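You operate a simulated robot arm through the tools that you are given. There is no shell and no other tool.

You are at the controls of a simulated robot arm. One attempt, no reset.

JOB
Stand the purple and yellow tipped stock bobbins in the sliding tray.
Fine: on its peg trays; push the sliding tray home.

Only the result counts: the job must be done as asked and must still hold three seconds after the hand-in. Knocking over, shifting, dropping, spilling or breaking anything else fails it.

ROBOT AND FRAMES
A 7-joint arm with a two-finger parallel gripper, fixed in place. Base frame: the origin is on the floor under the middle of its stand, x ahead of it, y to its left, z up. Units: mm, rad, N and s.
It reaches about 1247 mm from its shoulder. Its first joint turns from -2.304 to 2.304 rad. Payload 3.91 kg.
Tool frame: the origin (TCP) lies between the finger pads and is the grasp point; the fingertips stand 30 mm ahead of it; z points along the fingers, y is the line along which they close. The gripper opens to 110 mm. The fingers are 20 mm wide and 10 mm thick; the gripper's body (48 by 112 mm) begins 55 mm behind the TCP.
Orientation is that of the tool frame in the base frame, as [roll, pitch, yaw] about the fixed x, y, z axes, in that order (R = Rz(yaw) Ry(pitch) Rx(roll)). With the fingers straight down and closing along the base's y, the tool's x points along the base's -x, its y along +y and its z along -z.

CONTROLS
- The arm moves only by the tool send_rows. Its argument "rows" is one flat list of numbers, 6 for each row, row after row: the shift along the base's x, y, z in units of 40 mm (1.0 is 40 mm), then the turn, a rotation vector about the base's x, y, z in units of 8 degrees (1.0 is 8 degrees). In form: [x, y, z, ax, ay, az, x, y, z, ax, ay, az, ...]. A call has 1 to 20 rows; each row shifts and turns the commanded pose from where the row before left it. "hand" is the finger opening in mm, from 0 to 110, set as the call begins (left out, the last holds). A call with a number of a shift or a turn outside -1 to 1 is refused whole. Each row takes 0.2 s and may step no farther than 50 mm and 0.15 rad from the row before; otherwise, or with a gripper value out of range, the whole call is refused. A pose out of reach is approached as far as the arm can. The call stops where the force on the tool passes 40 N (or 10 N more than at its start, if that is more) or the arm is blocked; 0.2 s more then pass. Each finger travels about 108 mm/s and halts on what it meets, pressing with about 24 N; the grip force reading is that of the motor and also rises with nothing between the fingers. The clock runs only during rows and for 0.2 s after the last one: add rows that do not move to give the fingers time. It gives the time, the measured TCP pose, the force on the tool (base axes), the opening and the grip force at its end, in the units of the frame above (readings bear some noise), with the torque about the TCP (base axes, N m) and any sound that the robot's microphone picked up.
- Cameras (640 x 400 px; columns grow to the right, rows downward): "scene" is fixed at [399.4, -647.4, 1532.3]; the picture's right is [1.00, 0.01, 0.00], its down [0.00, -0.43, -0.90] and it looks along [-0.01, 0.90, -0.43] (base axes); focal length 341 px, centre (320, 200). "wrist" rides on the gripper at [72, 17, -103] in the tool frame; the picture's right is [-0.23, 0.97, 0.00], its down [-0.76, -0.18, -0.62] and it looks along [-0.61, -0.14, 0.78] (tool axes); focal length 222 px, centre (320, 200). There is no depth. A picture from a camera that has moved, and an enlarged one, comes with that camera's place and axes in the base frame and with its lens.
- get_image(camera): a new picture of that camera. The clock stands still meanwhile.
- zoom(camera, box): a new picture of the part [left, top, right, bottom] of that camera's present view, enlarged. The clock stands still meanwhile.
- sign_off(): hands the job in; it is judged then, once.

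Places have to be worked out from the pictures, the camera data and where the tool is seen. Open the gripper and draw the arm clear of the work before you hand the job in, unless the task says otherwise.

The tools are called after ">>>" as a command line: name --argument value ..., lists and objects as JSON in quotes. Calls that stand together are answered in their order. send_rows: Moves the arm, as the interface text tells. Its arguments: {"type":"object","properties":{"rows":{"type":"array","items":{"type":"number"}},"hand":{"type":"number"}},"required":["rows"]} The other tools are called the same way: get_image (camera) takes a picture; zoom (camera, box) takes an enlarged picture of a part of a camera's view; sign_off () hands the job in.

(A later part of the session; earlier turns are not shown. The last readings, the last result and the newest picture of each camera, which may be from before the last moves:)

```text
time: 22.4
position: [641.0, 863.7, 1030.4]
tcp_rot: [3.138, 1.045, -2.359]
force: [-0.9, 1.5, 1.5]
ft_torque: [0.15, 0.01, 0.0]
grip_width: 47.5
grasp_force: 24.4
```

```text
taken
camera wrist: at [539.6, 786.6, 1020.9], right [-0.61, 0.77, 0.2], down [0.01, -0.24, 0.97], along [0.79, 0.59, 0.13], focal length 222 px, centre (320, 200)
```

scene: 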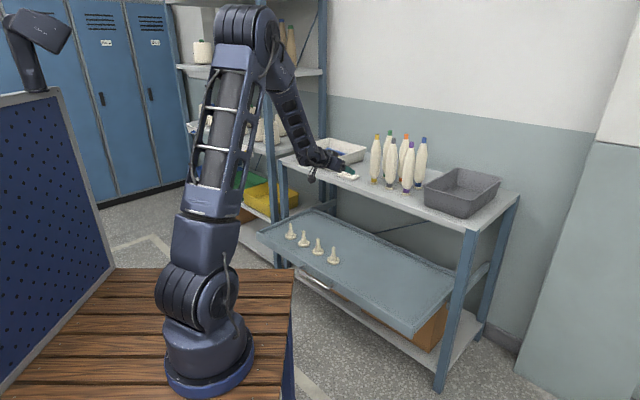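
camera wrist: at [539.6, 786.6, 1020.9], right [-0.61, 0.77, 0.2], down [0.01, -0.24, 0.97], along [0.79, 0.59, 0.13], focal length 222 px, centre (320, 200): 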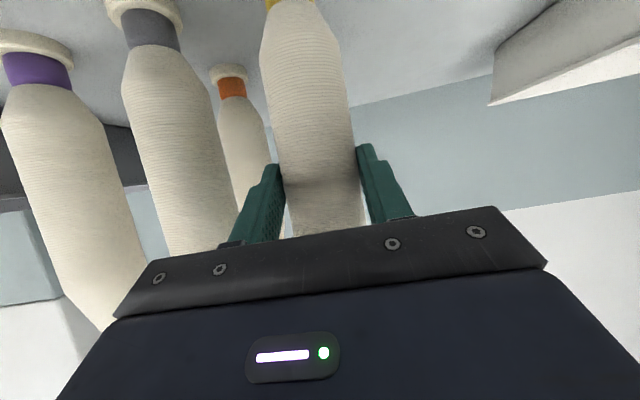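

The grip is firm at 47.5 mm. I'll lift slowly straight up off the shelf peg.

>>> send_rows --rows '[0, 0, 0.25, 0, 0, 0, 0, 0, 0.25, 0, 0, 0, 0, 0, 0.35, 0, 0, 0, 0, 0, 0.35, 0, 0, 0]'

>>> zoom --camera "scene" --box '[331, 125, 427, 200]'

```text
time: 23.4
position: [641.2, 865.0, 1079.7]
tcp_rot: [3.141, 1.044, -2.358]
force: [-0.9, 0.2, -1.4]
ft_torque: [-0.02, -0.01, -0.02]
grip_width: 47.4
grasp_force: 24.0
```

```text
5.33 times, centred on (379, 162) of scene
camera zoom: at [399.4, -647.4, 1532.3], right [1.0, 0.01, 0.0], down [0.0, -0.43, -0.9], along [-0.01, 0.9, -0.43], focal length 1821 px, centre (5, 400)
```

zoom: 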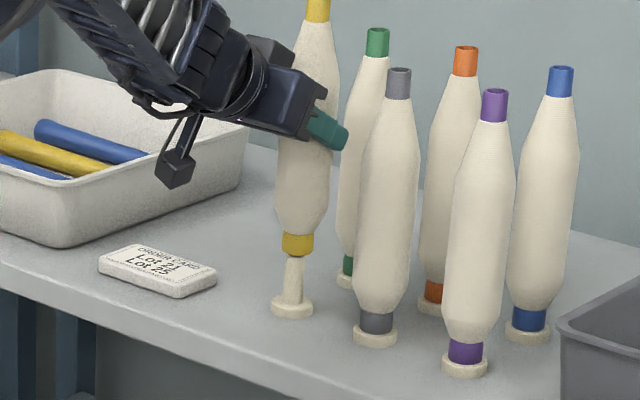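

The bobbin is coming up off its peg upright. Lifting another 70 mm to clear the pin.

>>> send_rows --rows '[0, 0, 0.45, 0, 0, 0, 0, 0, 0.45, 0, 0, 0, 0, 0, 0.45, 0, 0, 0, 0, 0, 0.4, 0, 0, 0]'

>>> zoom --camera "scene" --box '[331, 105, 427, 180]'

```text
time: 24.4
position: [641.3, 863.7, 1148.5]
tcp_rot: [3.141, 1.044, -2.358]
force: [0.0, -0.1, -1.6]
ft_torque: [-0.04, 0.03, -0.02]
grip_width: 47.4
grasp_force: 24.0
```

```text
5.33 times, centred on (379, 142) of scene
camera zoom: at [399.4, -647.4, 1532.3], right [1.0, 0.01, 0.0], down [0.0, -0.43, -0.9], along [-0.01, 0.9, -0.43], focal length 1821 px, centre (5, 507)
```

zoom: 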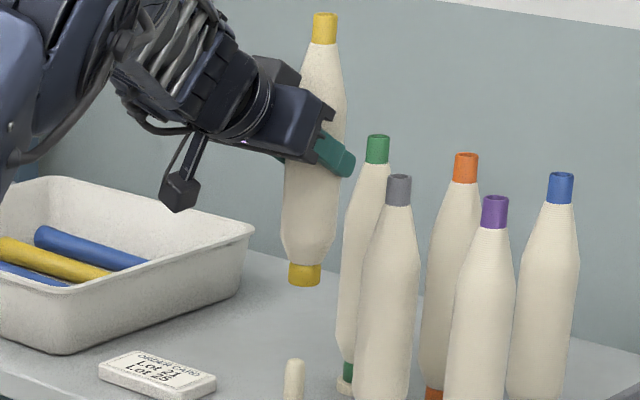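

The yellow bobbin hangs upright, clear of the pin. I'll back it straight out past the shelf edge, then shift sideways toward a spot above tray peg 3.

>>> send_rows --rows '[-0.58, -0.58, 0, 0, 0, 0, -0.58, -0.58, 0, 0, 0, 0, -0.58, -0.58, 0, 0, 0, 0, -0.58, -0.58, 0, 0, 0, 0, -0.58, -0.58, 0, 0, 0, 0, -0.775, 0.4975, 0, 0, 0, 0, -0.775, 0.4975, 0, 0, 0, 0, -0.775, 0.4975, 0, 0, 0, 0, -0.775, 0.4975, 0, 0, 0, 0, -0.775, 0.4975, 0, 0, 0, 0]'

>>> get_image --camera "scene"

```text
time: 26.6
position: [374.7, 845.7, 1148.9]
tcp_rot: [-3.142, 1.043, -2.358]
force: [-0.1, -0.7, -2.0]
ft_torque: [-0.03, 0.02, 0.02]
grip_width: 47.3
grasp_force: 23.6
```

```text
taken
```

scene: 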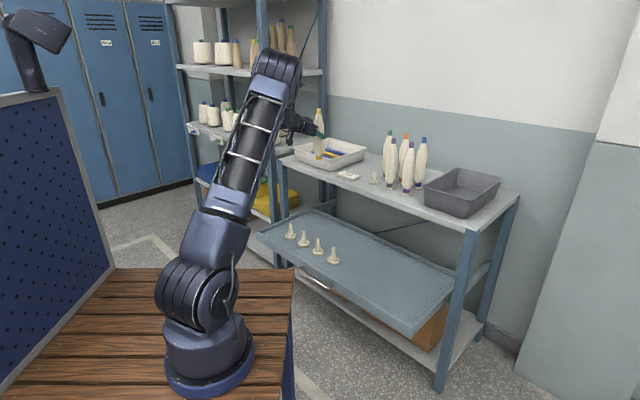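

It's now above the tray, in front of the shelf edge. I'll descend to z≈780, which keeps the foot some 65 mm above the pin tip, and check alignment.

>>> send_rows --rows '[0, 0, -0.92, 0, 0, 0, 0, 0, -0.92, 0, 0, 0, 0, 0, -0.92, 0, 0, 0, 0, 0, -0.92, 0, 0, 0, 0, 0, -0.92, 0, 0, 0, 0, 0, -0.92, 0, 0, 0, 0, 0, -0.92, 0, 0, 0, 0, 0, -0.92, 0, 0, 0, 0, 0, -0.92, 0, 0, 0, 0, 0, -0.92, 0, 0, 0]'

>>> get_image --camera "scene"

>>> zoom --camera "scene" --box '[270, 180, 366, 255]'

>>> get_image --camera "wrist"

```text
time: 28.8
position: [371.7, 851.3, 780.9]
tcp_rot: [3.139, 1.044, -2.359]
force: [0.2, -0.3, 0.2]
ft_torque: [-0.07, 0.05, 0.01]
grip_width: 46.9
grasp_force: 24.3
```

```text
taken
```

scene: 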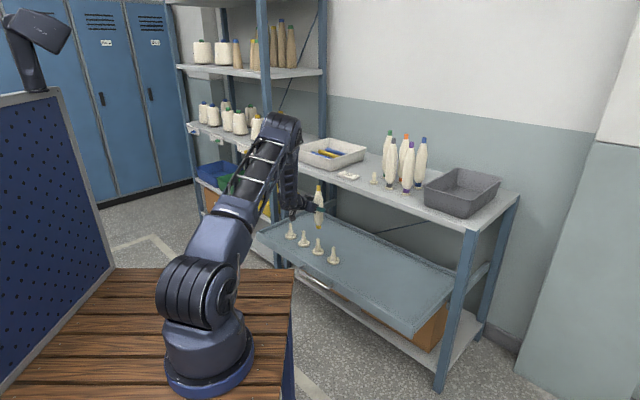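

```text
5.33 times, centred on (318, 218) of scene
camera zoom: at [399.4, -647.4, 1532.3], right [1.0, 0.01, 0.0], down [0.0, -0.43, -0.9], along [-0.01, 0.9, -0.43], focal length 1821 px, centre (331, 107)
```

zoom: 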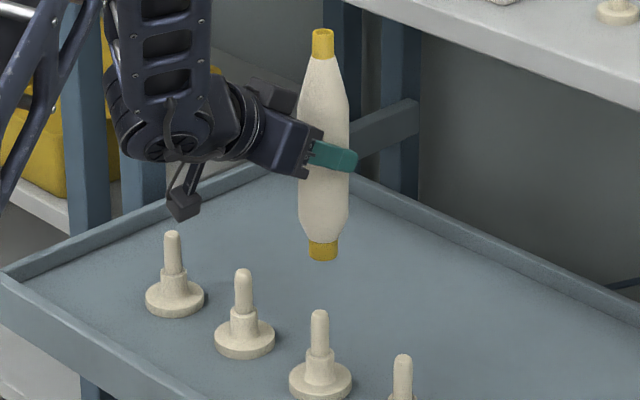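

```text
taken
camera wrist: at [271.5, 772.9, 772.5], right [-0.61, 0.77, 0.2], down [0.01, -0.24, 0.97], along [0.79, 0.59, 0.13], focal length 222 px, centre (320, 200)
```

wrist: 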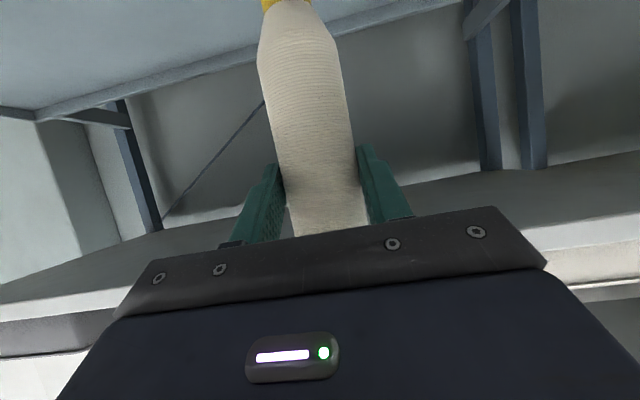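

The bobbin hangs near-vertical above peg 3. I'll zoom in tighter on the foot and pin, and take a settled reading for a more precise offset.

>>> send_rows --rows '[0, 0, 0, 0, 0, 0, 0, 0, 0, 0, 0, 0]'

>>> zoom --camera "scene" --box '[298, 220, 346, 250]'

>>> zoom --camera "scene" --box '[298, 182, 346, 212]'

>>> zoom --camera "scene" --box '[298, 232, 346, 268]'

```text
time: 29.4
position: [372.6, 849.8, 780.2]
tcp_rot: [-3.141, 1.043, -2.358]
force: [0.3, 0.2, -1.3]
ft_torque: [0.03, 0.0, -0.02]
grip_width: 47.0
grasp_force: 24.0
```

```text
13.33 times, centred on (322, 235) of scene
camera zoom: at [399.4, -647.4, 1532.3], right [1.0, 0.01, 0.0], down [0.0, -0.43, -0.9], along [-0.01, 0.9, -0.43], focal length 4552 px, centre (293, -267)
```

zoom: 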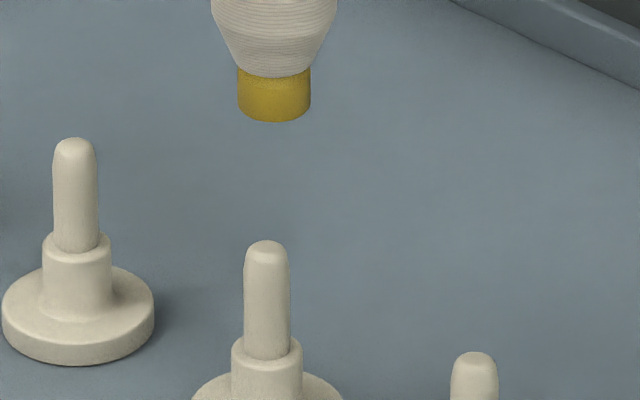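

```text
13.33 times, centred on (322, 197) of scene
camera zoom: at [399.4, -647.4, 1532.3], right [1.0, 0.01, 0.0], down [0.0, -0.43, -0.9], along [-0.01, 0.9, -0.43], focal length 4552 px, centre (293, 240)
```

zoom: 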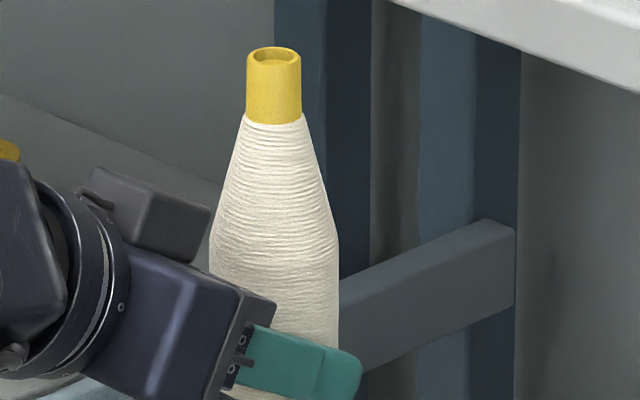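

```text
11.11 times, centred on (322, 250) of scene
camera zoom: at [399.4, -647.4, 1532.3], right [1.0, 0.01, 0.0], down [0.0, -0.43, -0.9], along [-0.01, 0.9, -0.43], focal length 3793 px, centre (298, -356)
```

zoom: 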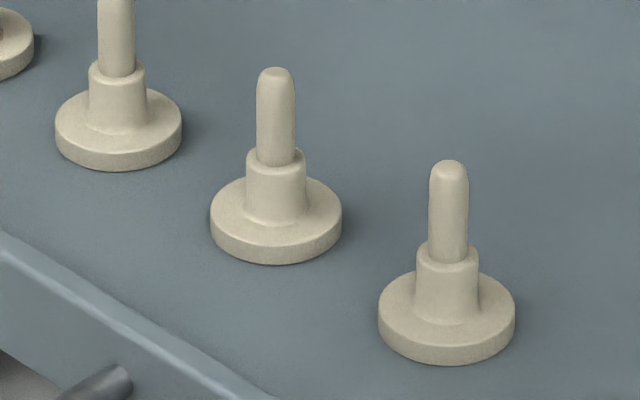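

Using tray plane z≈518, peg 3 comes out near (373, 846), but depth along the scene camera's line of sight is weak. I'll back the bobbin off about 190 mm and lower it a little, so the wrist camera can see the pegs from the tool's own frame.

>>> send_rows --rows '[-0.672, -0.672, 0, 0, 0, 0, -0.672, -0.672, 0, 0, 0, 0, -0.672, -0.672, 0, 0, 0, 0, -0.672, -0.672, 0, 0, 0, 0, -0.672, -0.672, 0, 0, 0, 0, 0, 0, -0.75, 0, 0, 0, 0, 0, -0.75, 0, 0, 0, 0, 0, 0, 0, 0, 0]'

>>> get_image --camera "wrist"

>>> get_image --camera "scene"

```text
time: 31.2
position: [236.1, 712.8, 718.9]
tcp_rot: [3.139, 1.047, -2.358]
force: [0.0, -0.5, -1.3]
ft_torque: [-0.02, 0.05, 0.03]
grip_width: 47.0
grasp_force: 24.3
```

```text
taken
camera wrist: at [135.1, 635.4, 709.4], right [-0.61, 0.77, 0.2], down [0.01, -0.24, 0.97], along [0.79, 0.59, 0.13], focal length 222 px, centre (320, 200)
```

wrist: 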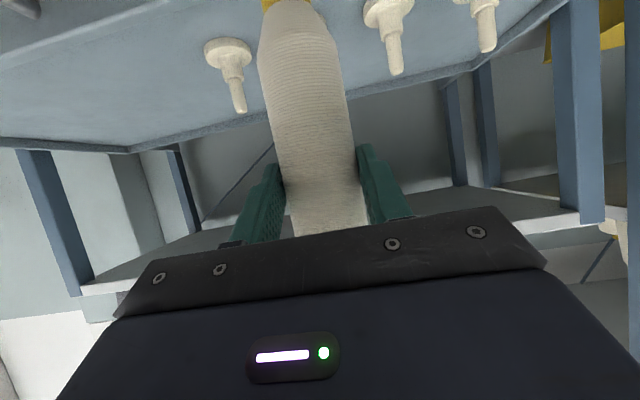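

```text
taken
```

scene: 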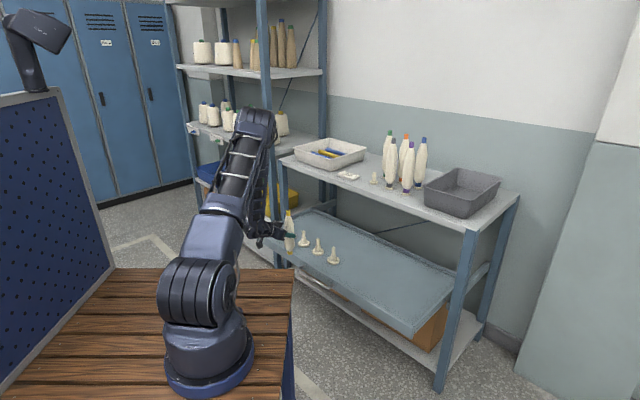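

Pegs 4, 2 and 1 are visible either side of the held bobbin, with peg 3 behind it. I'll zoom in to fix their positions.

>>> zoom --camera "wrist" --box '[180, 0, 340, 120]'

>>> zoom --camera "wrist" --box '[340, 0, 500, 120]'

>>> zoom --camera "wrist" --box '[230, 120, 420, 240]'

>>> zoom --camera "scene" --box '[275, 222, 355, 272]'

```text
3.33 times, centred on (260, 60) of wrist
camera zoom: at [135.1, 635.4, 709.4], right [-0.61, 0.77, 0.2], down [0.01, -0.24, 0.97], along [0.79, 0.59, 0.13], focal length 740 px, centre (520, 667)
```

zoom: 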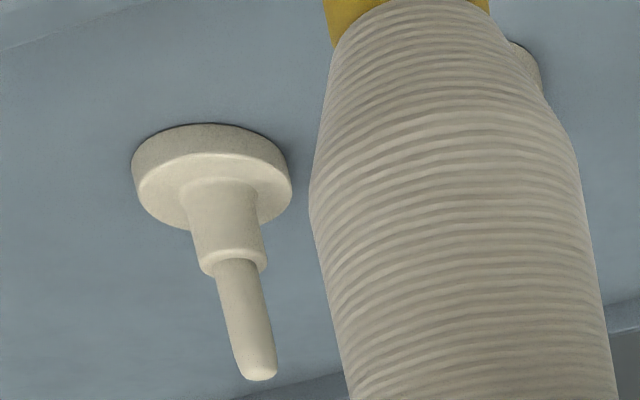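

```text
3.33 times, centred on (420, 60) of wrist
camera zoom: at [135.1, 635.4, 709.4], right [-0.61, 0.77, 0.2], down [0.01, -0.24, 0.97], along [0.79, 0.59, 0.13], focal length 740 px, centre (-13, 667)
```

zoom: 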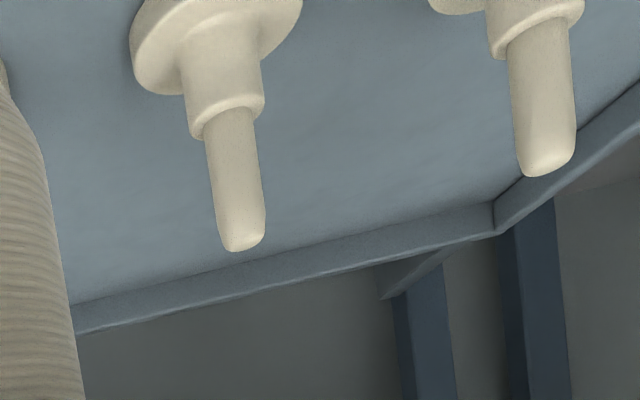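

```text
3.33 times, centred on (325, 180) of wrist
camera zoom: at [135.1, 635.4, 709.4], right [-0.61, 0.77, 0.2], down [0.01, -0.24, 0.97], along [0.79, 0.59, 0.13], focal length 740 px, centre (303, 267)
```

zoom: 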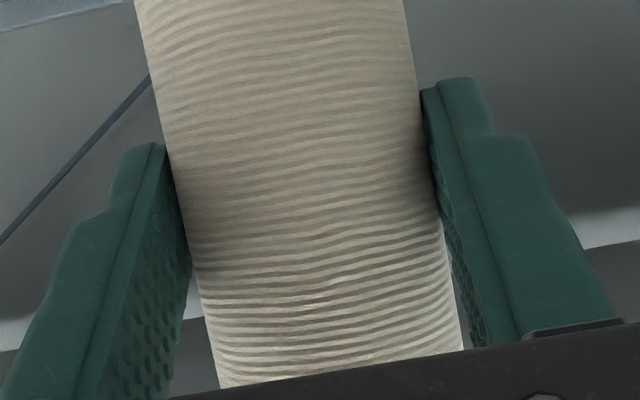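

```text
8.00 times, centred on (315, 247) of scene
camera zoom: at [399.4, -647.4, 1532.3], right [1.0, 0.01, 0.0], down [0.0, -0.43, -0.9], along [-0.01, 0.9, -0.43], focal length 2731 px, centre (360, -176)
```

zoom: 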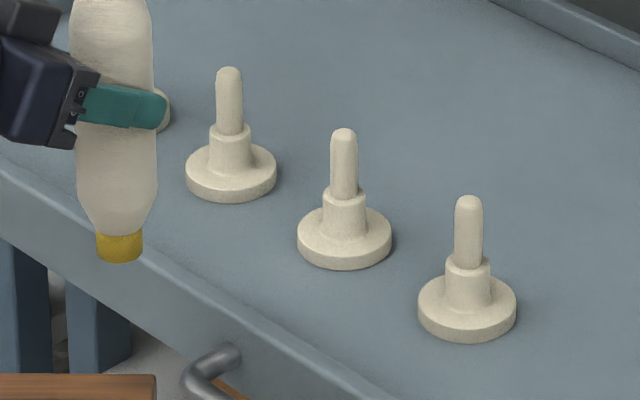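

Corrected triangulation puts peg 4 at about (452, 767) and peg 3 at about (374, 845), with pin tips at z≈605 and collar tops at z≈558. The bobbin's axis sits about (5, 6) mm ahead of the TCP. I'll rise a little and move over peg 3 with that correction applied.

>>> send_rows --rows '[0, 0, 0.65, 0, 0, 0, 0.6655, 0.629, 0, 0, 0, 0, 0.6655, 0.629, 0, 0, 0, 0, 0.6655, 0.629, 0, 0, 0, 0, 0.6655, 0.629, 0, 0, 0, 0, 0.6655, 0.629, 0, 0, 0, 0, 0, 0, 0, 0, 0, 0]'

>>> zoom --camera "scene" --box '[298, 220, 346, 250]'

>>> zoom --camera "scene" --box '[270, 180, 366, 255]'

```text
time: 32.8
position: [370.2, 835.8, 746.2]
tcp_rot: [-3.14, 1.044, -2.359]
force: [0.2, 0.0, -1.2]
ft_torque: [0.01, 0.08, -0.01]
grip_width: 47.0
grasp_force: 23.3
```

```text
13.33 times, centred on (322, 235) of scene
camera zoom: at [399.4, -647.4, 1532.3], right [1.0, 0.01, 0.0], down [0.0, -0.43, -0.9], along [-0.01, 0.9, -0.43], focal length 4552 px, centre (293, -267)
```

zoom: 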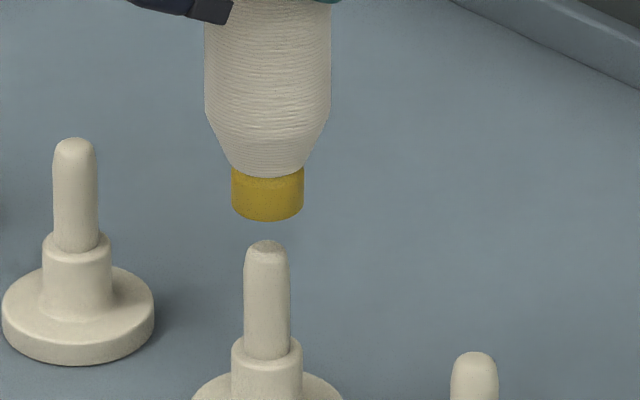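

```text
5.33 times, centred on (318, 218) of scene
camera zoom: at [399.4, -647.4, 1532.3], right [1.0, 0.01, 0.0], down [0.0, -0.43, -0.9], along [-0.01, 0.9, -0.43], focal length 1821 px, centre (331, 107)
```

zoom: 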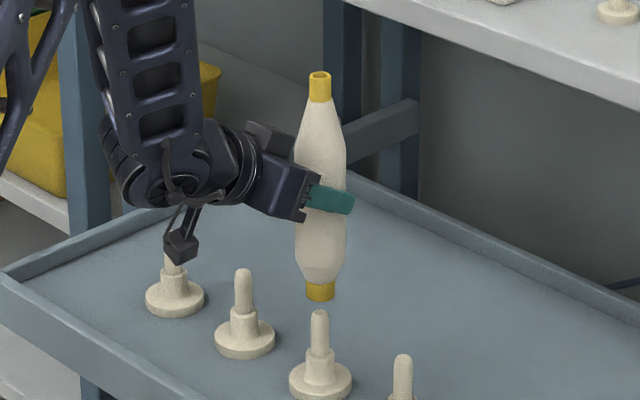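

The columns line up now, with the foot directly above pin 3 in the picture. I'll lower 8 mm gently and check the reading and picture again.

>>> send_rows --rows '[0, 0, -0.2, 0, 0, 0, 0, 0, 0, 0, 0, 0]'

>>> send_rows --rows '[0, 0, 0, 0, 0, 0]'

>>> zoom --camera "scene" --box '[298, 220, 346, 250]'

>>> get_image --camera "wrist"

```text
time: 33.4
position: [370.1, 836.1, 737.5]
tcp_rot: [-3.141, 1.045, -2.36]
force: [0.3, 0.1, -0.3]
ft_torque: [0.01, -0.02, 0.02]
grip_width: 47.2
grasp_force: 24.2
```

```text
time: 33.8
position: [370.1, 836.7, 737.1]
tcp_rot: [3.141, 1.043, -2.358]
force: [0.7, -0.8, -1.7]
ft_torque: [-0.03, -0.01, 0.04]
grip_width: 47.1
grasp_force: 24.4
```

```text
13.33 times, centred on (322, 235) of scene
camera zoom: at [399.4, -647.4, 1532.3], right [1.0, 0.01, 0.0], down [0.0, -0.43, -0.9], along [-0.01, 0.9, -0.43], focal length 4552 px, centre (293, -267)
```

zoom: 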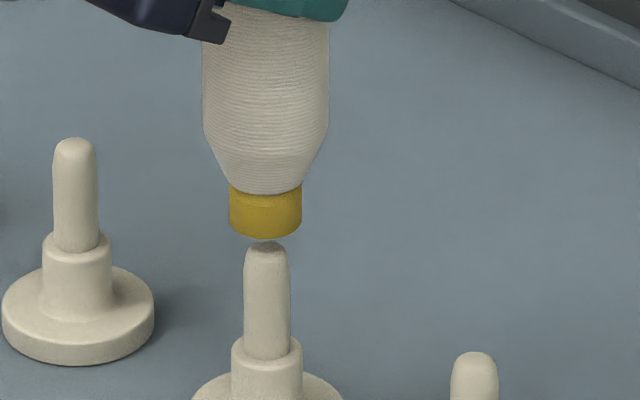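

```text
taken
camera wrist: at [268.1, 759.4, 728.4], right [-0.61, 0.77, 0.2], down [0.02, -0.24, 0.97], along [0.79, 0.59, 0.13], focal length 222 px, centre (320, 200)
```

wrist: 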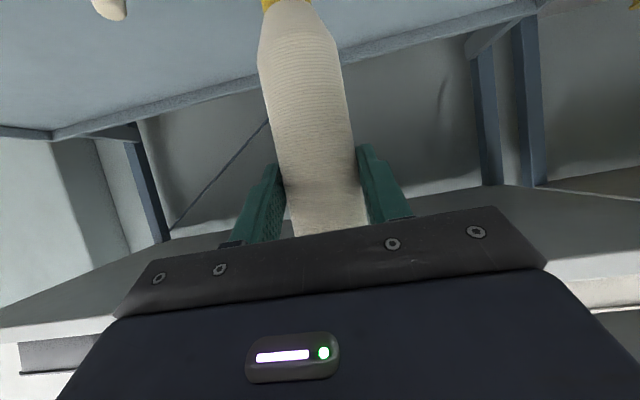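

The foot centre is about 2 mm short of the pin in y by my estimate. I'll nudge (+0.8, +2.2) mm and lower another 8 mm, to just above the pin tip.

>>> send_rows --rows '[0.02, 0.055, 0, 0, 0, 0, 0, 0, -0.2, 0, 0, 0, 0, 0, 0, 0, 0, 0]'

>>> zoom --camera "scene" --box '[298, 220, 346, 250]'

```text
time: 34.6
position: [371.9, 841.0, 730.7]
tcp_rot: [-3.141, 1.044, -2.356]
force: [0.0, -0.5, -1.3]
ft_torque: [-0.01, 0.03, -0.02]
grip_width: 46.8
grasp_force: 23.6
```

```text
13.33 times, centred on (322, 235) of scene
camera zoom: at [399.4, -647.4, 1532.3], right [1.0, 0.01, 0.0], down [0.0, -0.43, -0.9], along [-0.01, 0.9, -0.43], focal length 4552 px, centre (293, -267)
```

zoom: 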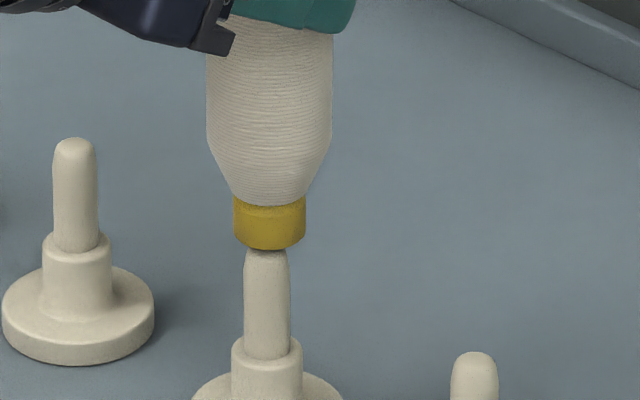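

The foot now caps the pin tip in the view. I'll correct x by -1 mm and lower in small steps, watching for contact force.

>>> send_rows --rows '[-0.02, -0.02, 0, 0, 0, 0, 0, 0, -0.1, 0, 0, 0, 0, 0, -0.1, 0, 0, 0, 0, 0, 0, 0, 0, 0]'

>>> zoom --camera "scene" --box '[298, 220, 346, 250]'

```text
time: 35.6
position: [371.0, 841.1, 723.8]
tcp_rot: [-3.141, 1.045, -2.357]
force: [0.2, 0.0, -0.7]
ft_torque: [-0.08, 0.02, 0.03]
grip_width: 47.2
grasp_force: 23.9
```

```text
13.33 times, centred on (322, 235) of scene
camera zoom: at [399.4, -647.4, 1532.3], right [1.0, 0.01, 0.0], down [0.0, -0.43, -0.9], along [-0.01, 0.9, -0.43], focal length 4552 px, centre (293, -267)
```

zoom: 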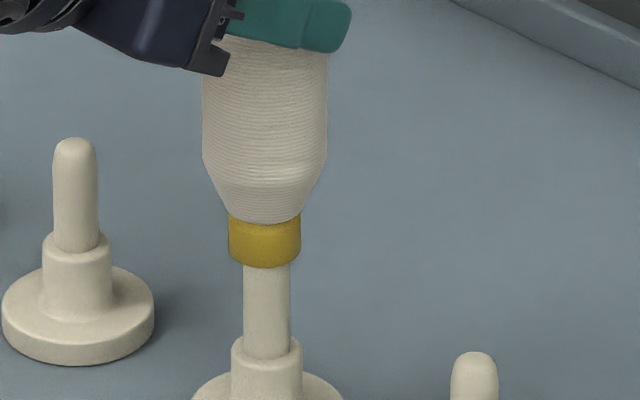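

No contact yet, and the foot level is about at the pin tip. I'll nudge back +0.8 mm in x and keep lowering in small steps.

>>> send_rows --rows '[0.02, 0, 0, 0, 0, 0, 0, 0, -0.1, 0, 0, 0, 0, 0, -0.1, 0, 0, 0, 0, 0, 0, 0, 0, 0]'

>>> zoom --camera "scene" --box '[298, 220, 346, 250]'

```text
time: 36.6
position: [370.5, 841.1, 713.9]
tcp_rot: [-3.14, 1.045, -2.356]
force: [0.3, -0.3, -1.3]
ft_torque: [-0.04, 0.04, 0.03]
grip_width: 47.2
grasp_force: 24.0
```

```text
13.33 times, centred on (322, 235) of scene
camera zoom: at [399.4, -647.4, 1532.3], right [1.0, 0.01, 0.0], down [0.0, -0.43, -0.9], along [-0.01, 0.9, -0.43], focal length 4552 px, centre (293, -267)
```

zoom: 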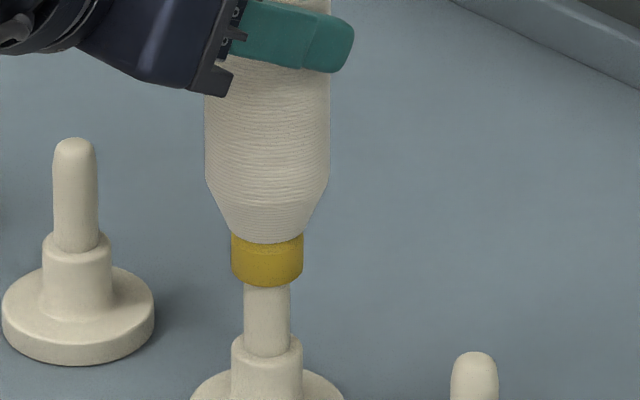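

The pin is inside the bore, since the foot is 12 mm below the pin tip with no contact force. I'll continue down toward the collar.

>>> send_rows --rows '[0, 0, -0.2, 0, 0, 0, 0, 0, -0.2, 0, 0, 0, 0, 0, -0.2, 0, 0, 0, 0, 0, 0, 0, 0, 0]'

>>> zoom --camera "scene" --box '[298, 220, 346, 250]'

```text
time: 37.6
position: [370.5, 839.9, 689.8]
tcp_rot: [3.141, 1.044, -2.358]
force: [0.8, -0.7, -0.7]
ft_torque: [-0.01, 0.03, 0.01]
grip_width: 46.9
grasp_force: 23.9
```

```text
13.33 times, centred on (322, 235) of scene
camera zoom: at [399.4, -647.4, 1532.3], right [1.0, 0.01, 0.0], down [0.0, -0.43, -0.9], along [-0.01, 0.9, -0.43], focal length 4552 px, centre (293, -267)
```

zoom: 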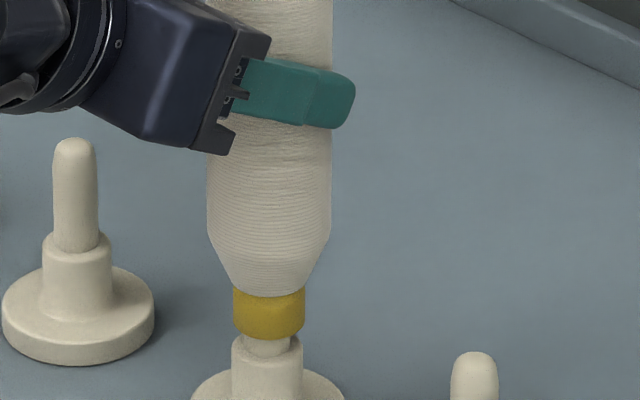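

About 7 mm remains before the foot reaches the collar. Lowering in 2 mm steps to feel the seat.

>>> send_rows --rows '[0, 0, -0.05, 0, 0, 0, 0, 0, -0.05, 0, 0, 0, 0, 0, -0.05, 0, 0, 0, 0, 0, 0, 0, 0, 0]'

>>> zoom --camera "scene" --box '[298, 220, 346, 250]'

```text
time: 38.6
position: [369.3, 840.3, 685.2]
tcp_rot: [-3.141, 1.043, -2.358]
force: [-0.4, -1.7, -1.1]
ft_torque: [-0.01, 0.02, 0.02]
grip_width: 47.0
grasp_force: 23.9
```

```text
13.33 times, centred on (322, 235) of scene
camera zoom: at [399.4, -647.4, 1532.3], right [1.0, 0.01, 0.0], down [0.0, -0.43, -0.9], along [-0.01, 0.9, -0.43], focal length 4552 px, centre (293, -267)
```

zoom: 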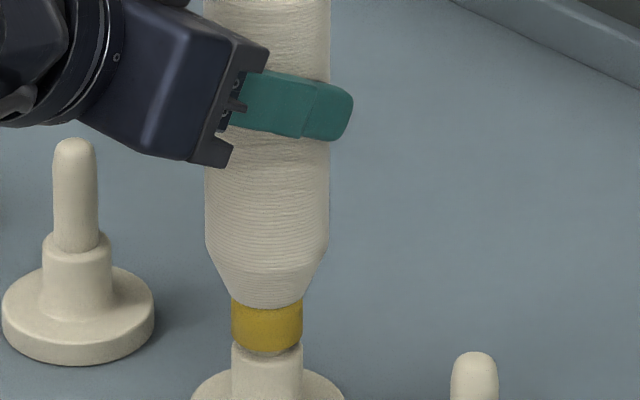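

>>> send_rows --rows '[0, 0, -0.05, 0, 0, 0, 0, 0, -0.05, 0, 0, 0, 0, 0, 0, 0, 0, 0]'

>>> zoom --camera "scene" --box '[298, 228, 346, 258]'

```text
time: 39.4
position: [370.3, 840.3, 681.5]
tcp_rot: [3.142, 1.042, -2.358]
force: [0.8, -1.5, -2.1]
ft_torque: [-0.03, 0.04, -0.02]
grip_width: 46.8
grasp_force: 23.9
```

```text
13.33 times, centred on (322, 243) of scene
camera zoom: at [399.4, -647.4, 1532.3], right [1.0, 0.01, 0.0], down [0.0, -0.43, -0.9], along [-0.01, 0.9, -0.43], focal length 4552 px, centre (293, -373)
```

zoom: 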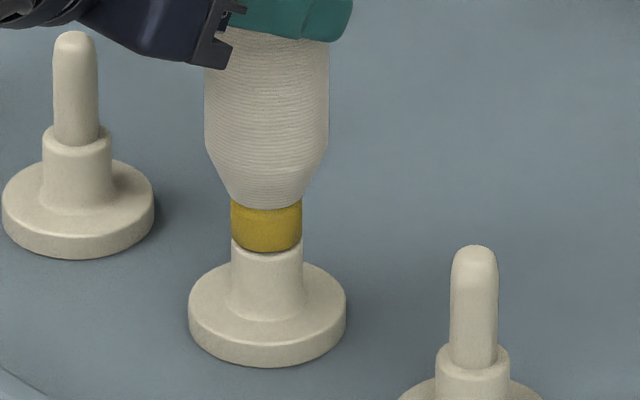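

The foot looks about to touch the collar. Another 2–4 mm, waiting for the force to rise.

>>> send_rows --rows '[0, 0, -0.05, 0, 0, 0, 0, 0, -0.03, 0, 0, 0, 0, 0, 0, 0, 0, 0]'

>>> zoom --camera "scene" --box '[298, 228, 346, 258]'

```text
time: 40.2
position: [370.4, 839.5, 681.1]
tcp_rot: [3.139, 1.046, -2.359]
force: [-0.5, 2.0, 15.2]
ft_torque: [0.35, -0.1, 0.04]
grip_width: 46.9
grasp_force: 23.9
```

```text
13.33 times, centred on (322, 243) of scene
camera zoom: at [399.4, -647.4, 1532.3], right [1.0, 0.01, 0.0], down [0.0, -0.43, -0.9], along [-0.01, 0.9, -0.43], focal length 4552 px, centre (293, -373)
```

zoom: 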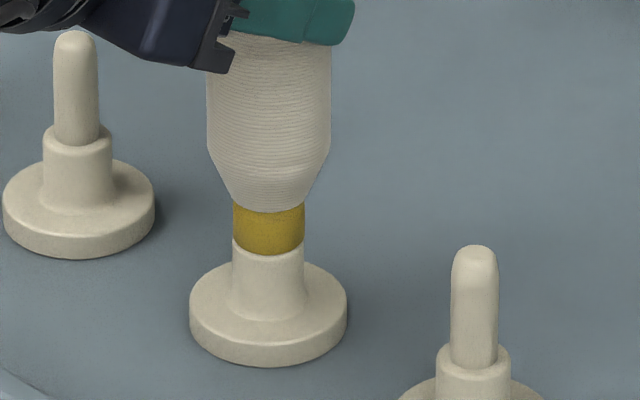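

Contact at 15 N: the foot is seated on the collar. I'll ease off 1.5 mm, then open the fingers to release.

>>> send_rows --rows '[0, 0, 0.04, 0, 0, 0, 0, 0, 0, 0, 0, 0]'

>>> send_rows --rows '[0, 0, 0, 0, 0, 0, 0, 0, 0, 0, 0, 0, 0, 0, 0, 0, 0, 0]' --hand 80

>>> zoom --camera "scene" --box '[270, 180, 366, 255]'

>>> get_image --camera "wrist"

```text
time: 40.8
position: [371.1, 840.1, 680.4]
tcp_rot: [3.14, 1.045, -2.36]
force: [0.1, 2.6, 16.4]
ft_torque: [0.43, -0.21, 0.03]
grip_width: 46.9
grasp_force: 24.0
```

```text
time: 41.6
position: [369.9, 840.2, 678.6]
tcp_rot: [3.141, 1.045, -2.358]
force: [0.7, -0.5, 0.5]
ft_torque: [0.01, 0.0, -0.01]
grip_width: 80.0
grasp_force: 0.0
```

```text
5.33 times, centred on (318, 218) of scene
camera zoom: at [399.4, -647.4, 1532.3], right [1.0, 0.01, 0.0], down [0.0, -0.43, -0.9], along [-0.01, 0.9, -0.43], focal length 1821 px, centre (331, 107)
```

zoom: 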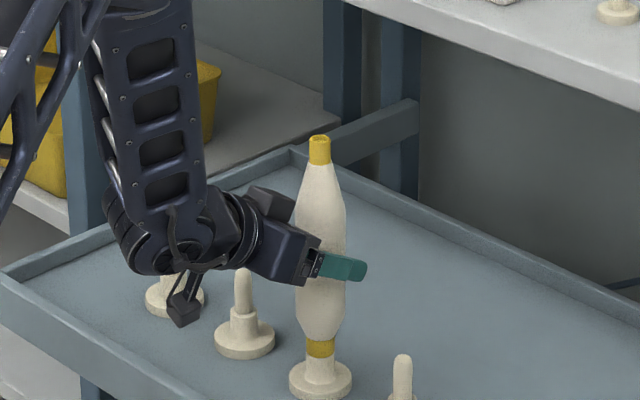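

```text
taken
camera wrist: at [268.9, 762.4, 669.7], right [-0.61, 0.77, 0.2], down [0.02, -0.24, 0.97], along [0.79, 0.59, 0.13], focal length 222 px, centre (320, 200)
```

wrist: 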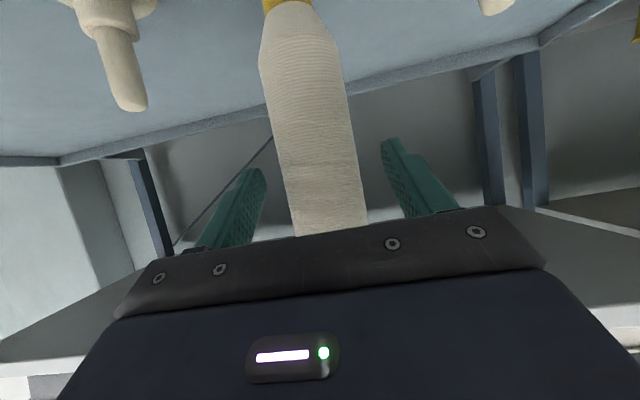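

The yellow bobbin stands on peg 3. I'll back the open fingers straight out, then rise clear.

>>> send_rows --rows '[-0.5, -0.5, 0, 0, 0, 0, -0.7, -0.7, 0, 0, 0, 0, -0.7, -0.7, 0, 0, 0, 0, -0.3, -0.3, 0, 0, 0, 0, 0, 0, 0.975, 0, 0, 0, 0, 0, 0.975, 0, 0, 0, 0, 0, 0.975, 0, 0, 0, 0, 0, 0.975, 0, 0, 0, 0, 0, 0.975, 0, 0, 0, 0, 0, 0.975, 0, 0, 0, 0, 0, 0.975, 0, 0, 0, 0, 0, 0.975, 0, 0, 0, 0, 0, 0.975, 0, 0, 0]'

>>> get_image --camera "scene"

>>> zoom --camera "scene" --box '[270, 195, 366, 270]'

```text
time: 44.4
position: [281.8, 753.7, 1029.0]
tcp_rot: [-3.141, 1.044, -2.357]
force: [0.6, 0.1, 0.5]
ft_torque: [-0.02, 0.0, -0.02]
grip_width: 80.0
grasp_force: 0.0
```

```text
taken
```

scene: 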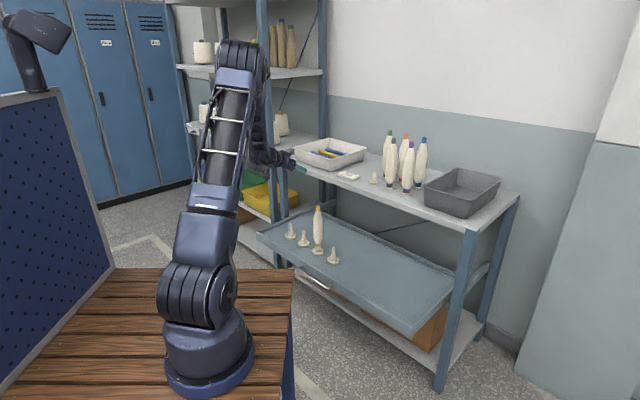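

```text
5.33 times, centred on (318, 232) of scene
camera zoom: at [399.4, -647.4, 1532.3], right [1.0, 0.01, 0.0], down [0.0, -0.43, -0.9], along [-0.01, 0.9, -0.43], focal length 1821 px, centre (331, 27)
```

zoom: 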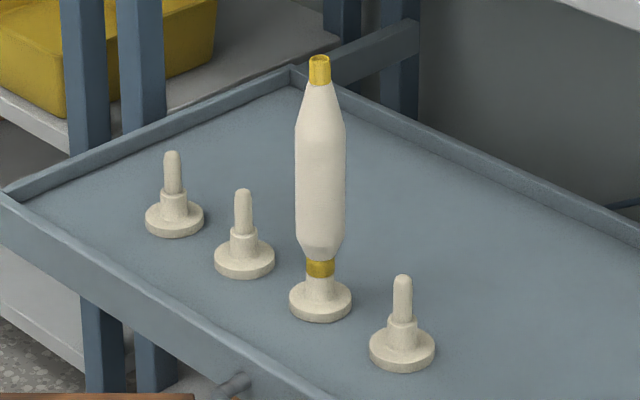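

Yellow stands upright on its peg. Next I'll move at height to a standoff in front of the purple bobbin.

>>> send_rows --rows '[0.883, -0.247, 0, 0, 0, 0, 0.883, -0.247, 0, 0, 0, 0, 0.883, -0.247, 0, 0, 0, 0, 0.883, -0.247, 0, 0, 0, 0, 0.883, -0.247, 0, 0, 0, 0, 0.883, -0.247, 0, 0, 0, 0, 0.883, -0.247, 0, 0, 0, 0, 0.883, -0.247, 0, 0, 0, 0, 0.883, -0.247, 0, 0, 0, 0, 0.883, -0.247, 0, 0, 0, 0, 0.883, -0.247, 0, 0, 0, 0, 0, 0, 0, 0, 0, 0]'

>>> get_image --camera "wrist"

>>> zoom --camera "scene" --box '[355, 125, 451, 200]'

```text
time: 47.0
position: [670.0, 643.0, 1029.3]
tcp_rot: [3.139, 1.043, -2.36]
force: [0.9, 0.0, 0.2]
ft_torque: [-0.03, 0.02, -0.03]
grip_width: 80.0
grasp_force: 0.2
```

```text
taken
camera wrist: at [568.8, 566.2, 1019.4], right [-0.61, 0.77, 0.2], down [0.02, -0.24, 0.97], along [0.8, 0.59, 0.13], focal length 222 px, centre (320, 200)
```

wrist: 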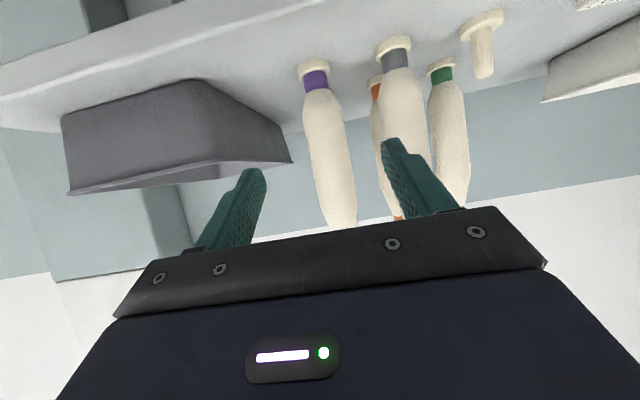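

```text
5.33 times, centred on (403, 162) of scene
camera zoom: at [399.4, -647.4, 1532.3], right [1.0, 0.01, 0.0], down [0.0, -0.43, -0.9], along [-0.01, 0.9, -0.43], focal length 1821 px, centre (-123, 400)
```

zoom: 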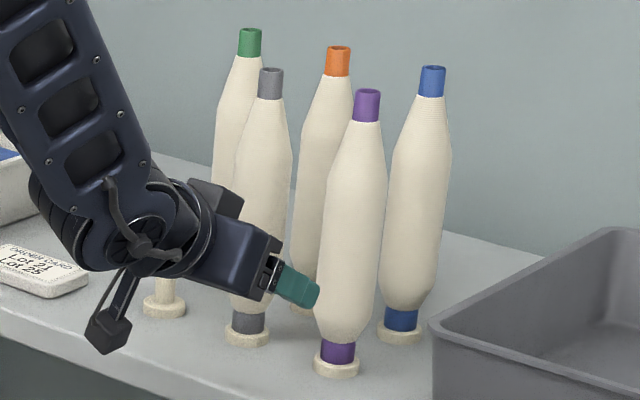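

The purple bobbin's axis lies on the approach line with gray about 14 mm clear of the finger path. I'll advance slowly 140 mm.

>>> send_rows --rows '[0.353, 0.353, 0, 0, 0, 0, 0.353, 0.353, 0, 0, 0, 0, 0.353, 0.353, 0, 0, 0, 0, 0.353, 0.353, 0, 0, 0, 0, 0.353, 0.353, 0, 0, 0, 0, 0.353, 0.353, 0, 0, 0, 0, 0.353, 0.353, 0, 0, 0, 0, 0, 0, 0, 0, 0, 0]'

>>> get_image --camera "wrist"

>>> zoom --camera "scene" --box '[355, 125, 451, 200]'

```text
time: 48.8
position: [770.6, 744.2, 1030.1]
tcp_rot: [3.141, 1.042, -2.357]
force: [-0.4, -0.5, 0.7]
ft_torque: [0.0, 0.0, 0.01]
grip_width: 79.9
grasp_force: 0.1
```

```text
taken
camera wrist: at [667.8, 665.4, 1020.8], right [-0.61, 0.77, 0.2], down [0.02, -0.24, 0.97], along [0.8, 0.59, 0.13], focal length 222 px, centre (320, 200)
```

wrist: 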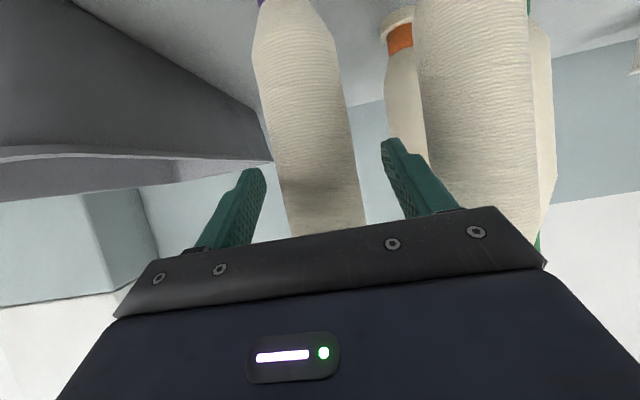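

```text
5.33 times, centred on (403, 162) of scene
camera zoom: at [399.4, -647.4, 1532.3], right [1.0, 0.01, 0.0], down [0.0, -0.43, -0.9], along [-0.01, 0.9, -0.43], focal length 1821 px, centre (-123, 400)
```

zoom: 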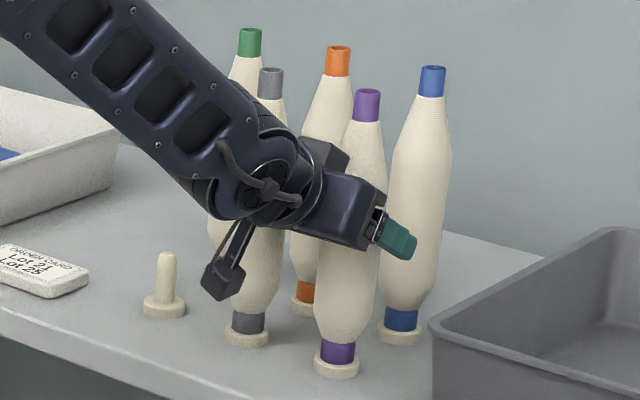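

The purple bobbin is centred between the pads with the gray one untouched. Closing the grip.

>>> send_rows --rows '[0, 0, 0, 0, 0, 0, 0, 0, 0, 0, 0, 0, 0, 0, 0, 0, 0, 0]' --hand 0

>>> send_rows --rows '[0, 0, 0.25, 0, 0, 0, 0, 0, 0.25, 0, 0, 0, 0, 0, 0.35, 0, 0, 0, 0, 0, 0.35, 0, 0, 0, 0, 0, 0, 0, 0, 0]'

>>> zoom --camera "scene" --box '[355, 115, 451, 190]'

```text
time: 49.6
position: [771.0, 743.5, 1030.3]
tcp_rot: [-3.141, 1.046, -2.358]
force: [0.9, 0.3, 1.1]
ft_torque: [0.1, -0.07, -0.02]
grip_width: 47.3
grasp_force: 23.6
```

```text
time: 50.8
position: [770.0, 742.5, 1078.7]
tcp_rot: [-3.141, 1.045, -2.359]
force: [0.9, 0.1, -0.5]
ft_torque: [-0.02, 0.02, 0.01]
grip_width: 47.5
grasp_force: 23.7
```

```text
5.33 times, centred on (403, 152) of scene
camera zoom: at [399.4, -647.4, 1532.3], right [1.0, 0.01, 0.0], down [0.0, -0.43, -0.9], along [-0.01, 0.9, -0.43], focal length 1821 px, centre (-123, 453)
```

zoom: 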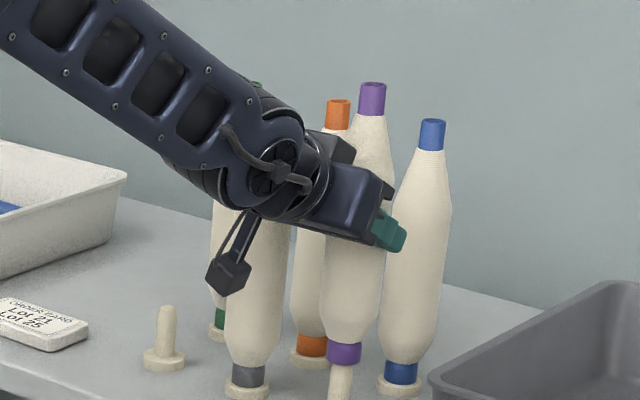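

Purple is lifting cleanly off its peg. Another 70 mm up, then straight back out past the shelf edge.

>>> send_rows --rows '[0, 0, 0.45, 0, 0, 0, 0, 0, 0.45, 0, 0, 0, 0, 0, 0.45, 0, 0, 0, 0, 0, 0.4, 0, 0, 0, 0, 0, 0, 0, 0, 0]'

>>> zoom --camera "scene" --box '[355, 100, 451, 175]'

```text
time: 52.0
position: [771.7, 742.8, 1146.7]
tcp_rot: [3.14, 1.044, -2.358]
force: [-0.5, 0.8, -0.8]
ft_torque: [0.0, 0.03, 0.03]
grip_width: 47.5
grasp_force: 23.6
```

```text
5.33 times, centred on (403, 138) of scene
camera zoom: at [399.4, -647.4, 1532.3], right [1.0, 0.01, 0.0], down [0.0, -0.43, -0.9], along [-0.01, 0.9, -0.43], focal length 1821 px, centre (-123, 533)
```

zoom: 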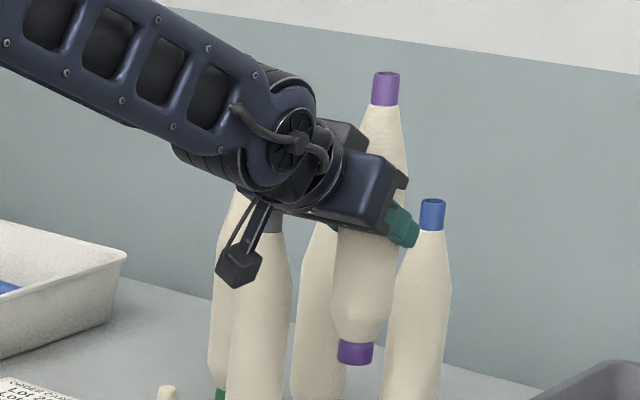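

Purple is clear. Retreating along the shelf normal, then shifting sideways to above peg 4.

>>> send_rows --rows '[-0.6, -0.6, 0, 0, 0, 0, -0.6, -0.6, 0, 0, 0, 0, -0.6, -0.6, 0, 0, 0, 0, -0.6, -0.6, 0, 0, 0, 0, -0.6, -0.6, 0, 0, 0, 0, -0.724, 0.498, 0, 0, 0, 0, -0.724, 0.498, 0, 0, 0, 0, -0.724, 0.498, 0, 0, 0, 0, -0.724, 0.498, 0, 0, 0, 0, -0.724, 0.498, 0, 0, 0, 0, -0.724, 0.498, 0, 0, 0, 0, -0.724, 0.498, 0, 0, 0, 0, 0, 0, 0, 0, 0, 0]'

>>> get_image --camera "scene"

```text
time: 54.8
position: [447.7, 761.5, 1145.9]
tcp_rot: [3.139, 1.043, -2.359]
force: [-0.2, -0.3, -1.5]
ft_torque: [0.02, 0.03, 0.01]
grip_width: 47.5
grasp_force: 24.8
```

```text
taken
```

scene: 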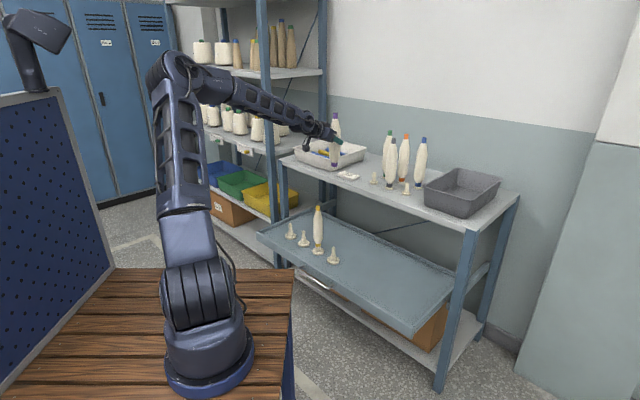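

It's now over peg 4 at height. Descending to z≈754, with the foot still about 28 mm above the pin tip, then checking alignment.

>>> send_rows --rows '[0, 0, -0.98, 0, 0, 0, 0, 0, -0.98, 0, 0, 0, 0, 0, -0.98, 0, 0, 0, 0, 0, -0.98, 0, 0, 0, 0, 0, -0.98, 0, 0, 0, 0, 0, -0.98, 0, 0, 0, 0, 0, -0.98, 0, 0, 0, 0, 0, -0.98, 0, 0, 0, 0, 0, -0.98, 0, 0, 0, 0, 0, -0.98, 0, 0, 0, 0, 0, 0, 0, 0, 0, 0, 0, 0, 0, 0, 0]'

>>> zoom --camera "scene" --box '[312, 230, 360, 260]'

>>> zoom --camera "scene" --box '[280, 190, 376, 265]'

```text
time: 57.4
position: [444.6, 762.5, 757.2]
tcp_rot: [-3.141, 1.044, -2.357]
force: [-0.6, -0.7, -1.0]
ft_torque: [0.0, 0.01, 0.01]
grip_width: 47.1
grasp_force: 24.2
```

```text
13.33 times, centred on (336, 245) of scene
camera zoom: at [399.4, -647.4, 1532.3], right [1.0, 0.01, 0.0], down [0.0, -0.43, -0.9], along [-0.01, 0.9, -0.43], focal length 4552 px, centre (107, -400)
```

zoom: 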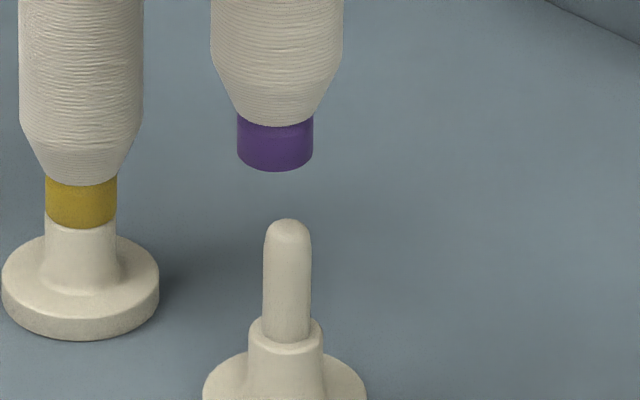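

```text
5.33 times, centred on (328, 228) of scene
camera zoom: at [399.4, -647.4, 1532.3], right [1.0, 0.01, 0.0], down [0.0, -0.43, -0.9], along [-0.01, 0.9, -0.43], focal length 1821 px, centre (277, 53)
```

zoom: 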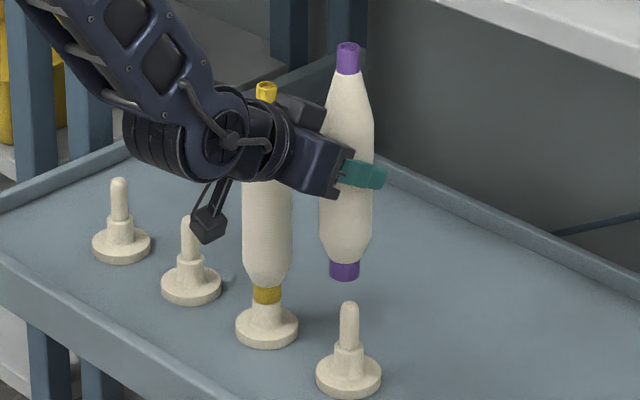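

In the picture the foot sits about 5 mm left of pin 4, while y looks right. I'll shift +5 mm in x and lower 20 mm.

>>> send_rows --rows '[0.0625, 0, -0.25, 0, 0, 0, 0.0625, 0, -0.25, 0, 0, 0, 0, 0, 0, 0, 0, 0, 0, 0, 0, 0, 0, 0]'

>>> zoom --camera "scene" --box '[312, 230, 360, 260]'

```text
time: 58.4
position: [451.2, 760.9, 737.7]
tcp_rot: [-3.141, 1.044, -2.359]
force: [0.6, -0.5, -1.4]
ft_torque: [0.02, -0.02, 0.01]
grip_width: 47.4
grasp_force: 24.0
```

```text
13.33 times, centred on (336, 245) of scene
camera zoom: at [399.4, -647.4, 1532.3], right [1.0, 0.01, 0.0], down [0.0, -0.43, -0.9], along [-0.01, 0.9, -0.43], focal length 4552 px, centre (107, -400)
```

zoom: 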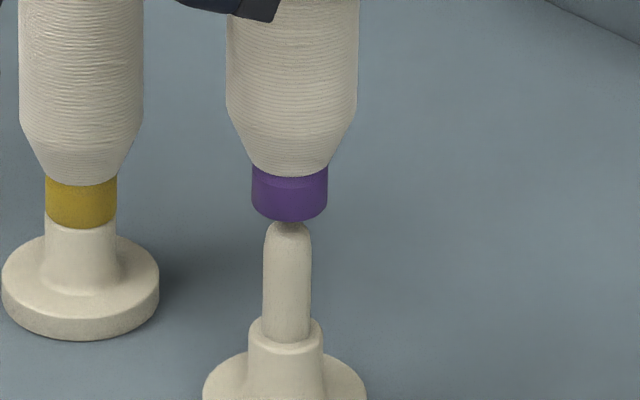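

Nearly aligned. I'll nudge (-0.8, +2) mm and lower 8 mm, to just above the pin tip.

>>> send_rows --rows '[-0.02, 0.05, 0, 0, 0, 0, 0, 0, -0.1, 0, 0, 0, 0, 0, -0.1, 0, 0, 0, 0, 0, 0, 0, 0, 0]'

>>> zoom --camera "scene" --box '[312, 230, 360, 260]'

```text
time: 59.4
position: [450.5, 762.6, 727.9]
tcp_rot: [3.14, 1.044, -2.358]
force: [0.6, -0.4, -0.9]
ft_torque: [0.0, 0.02, 0.04]
grip_width: 47.2
grasp_force: 24.1
```

```text
13.33 times, centred on (336, 245) of scene
camera zoom: at [399.4, -647.4, 1532.3], right [1.0, 0.01, 0.0], down [0.0, -0.43, -0.9], along [-0.01, 0.9, -0.43], focal length 4552 px, centre (107, -400)
```

zoom: 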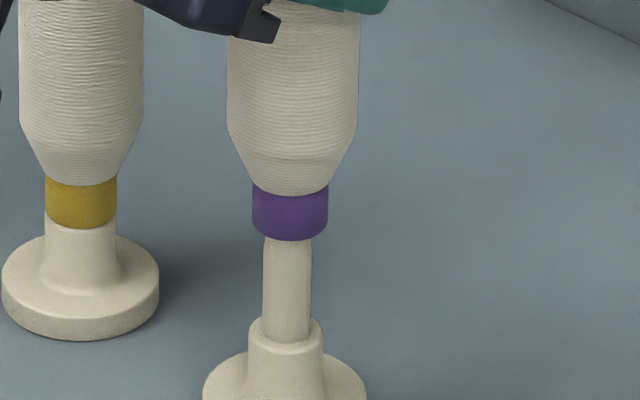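

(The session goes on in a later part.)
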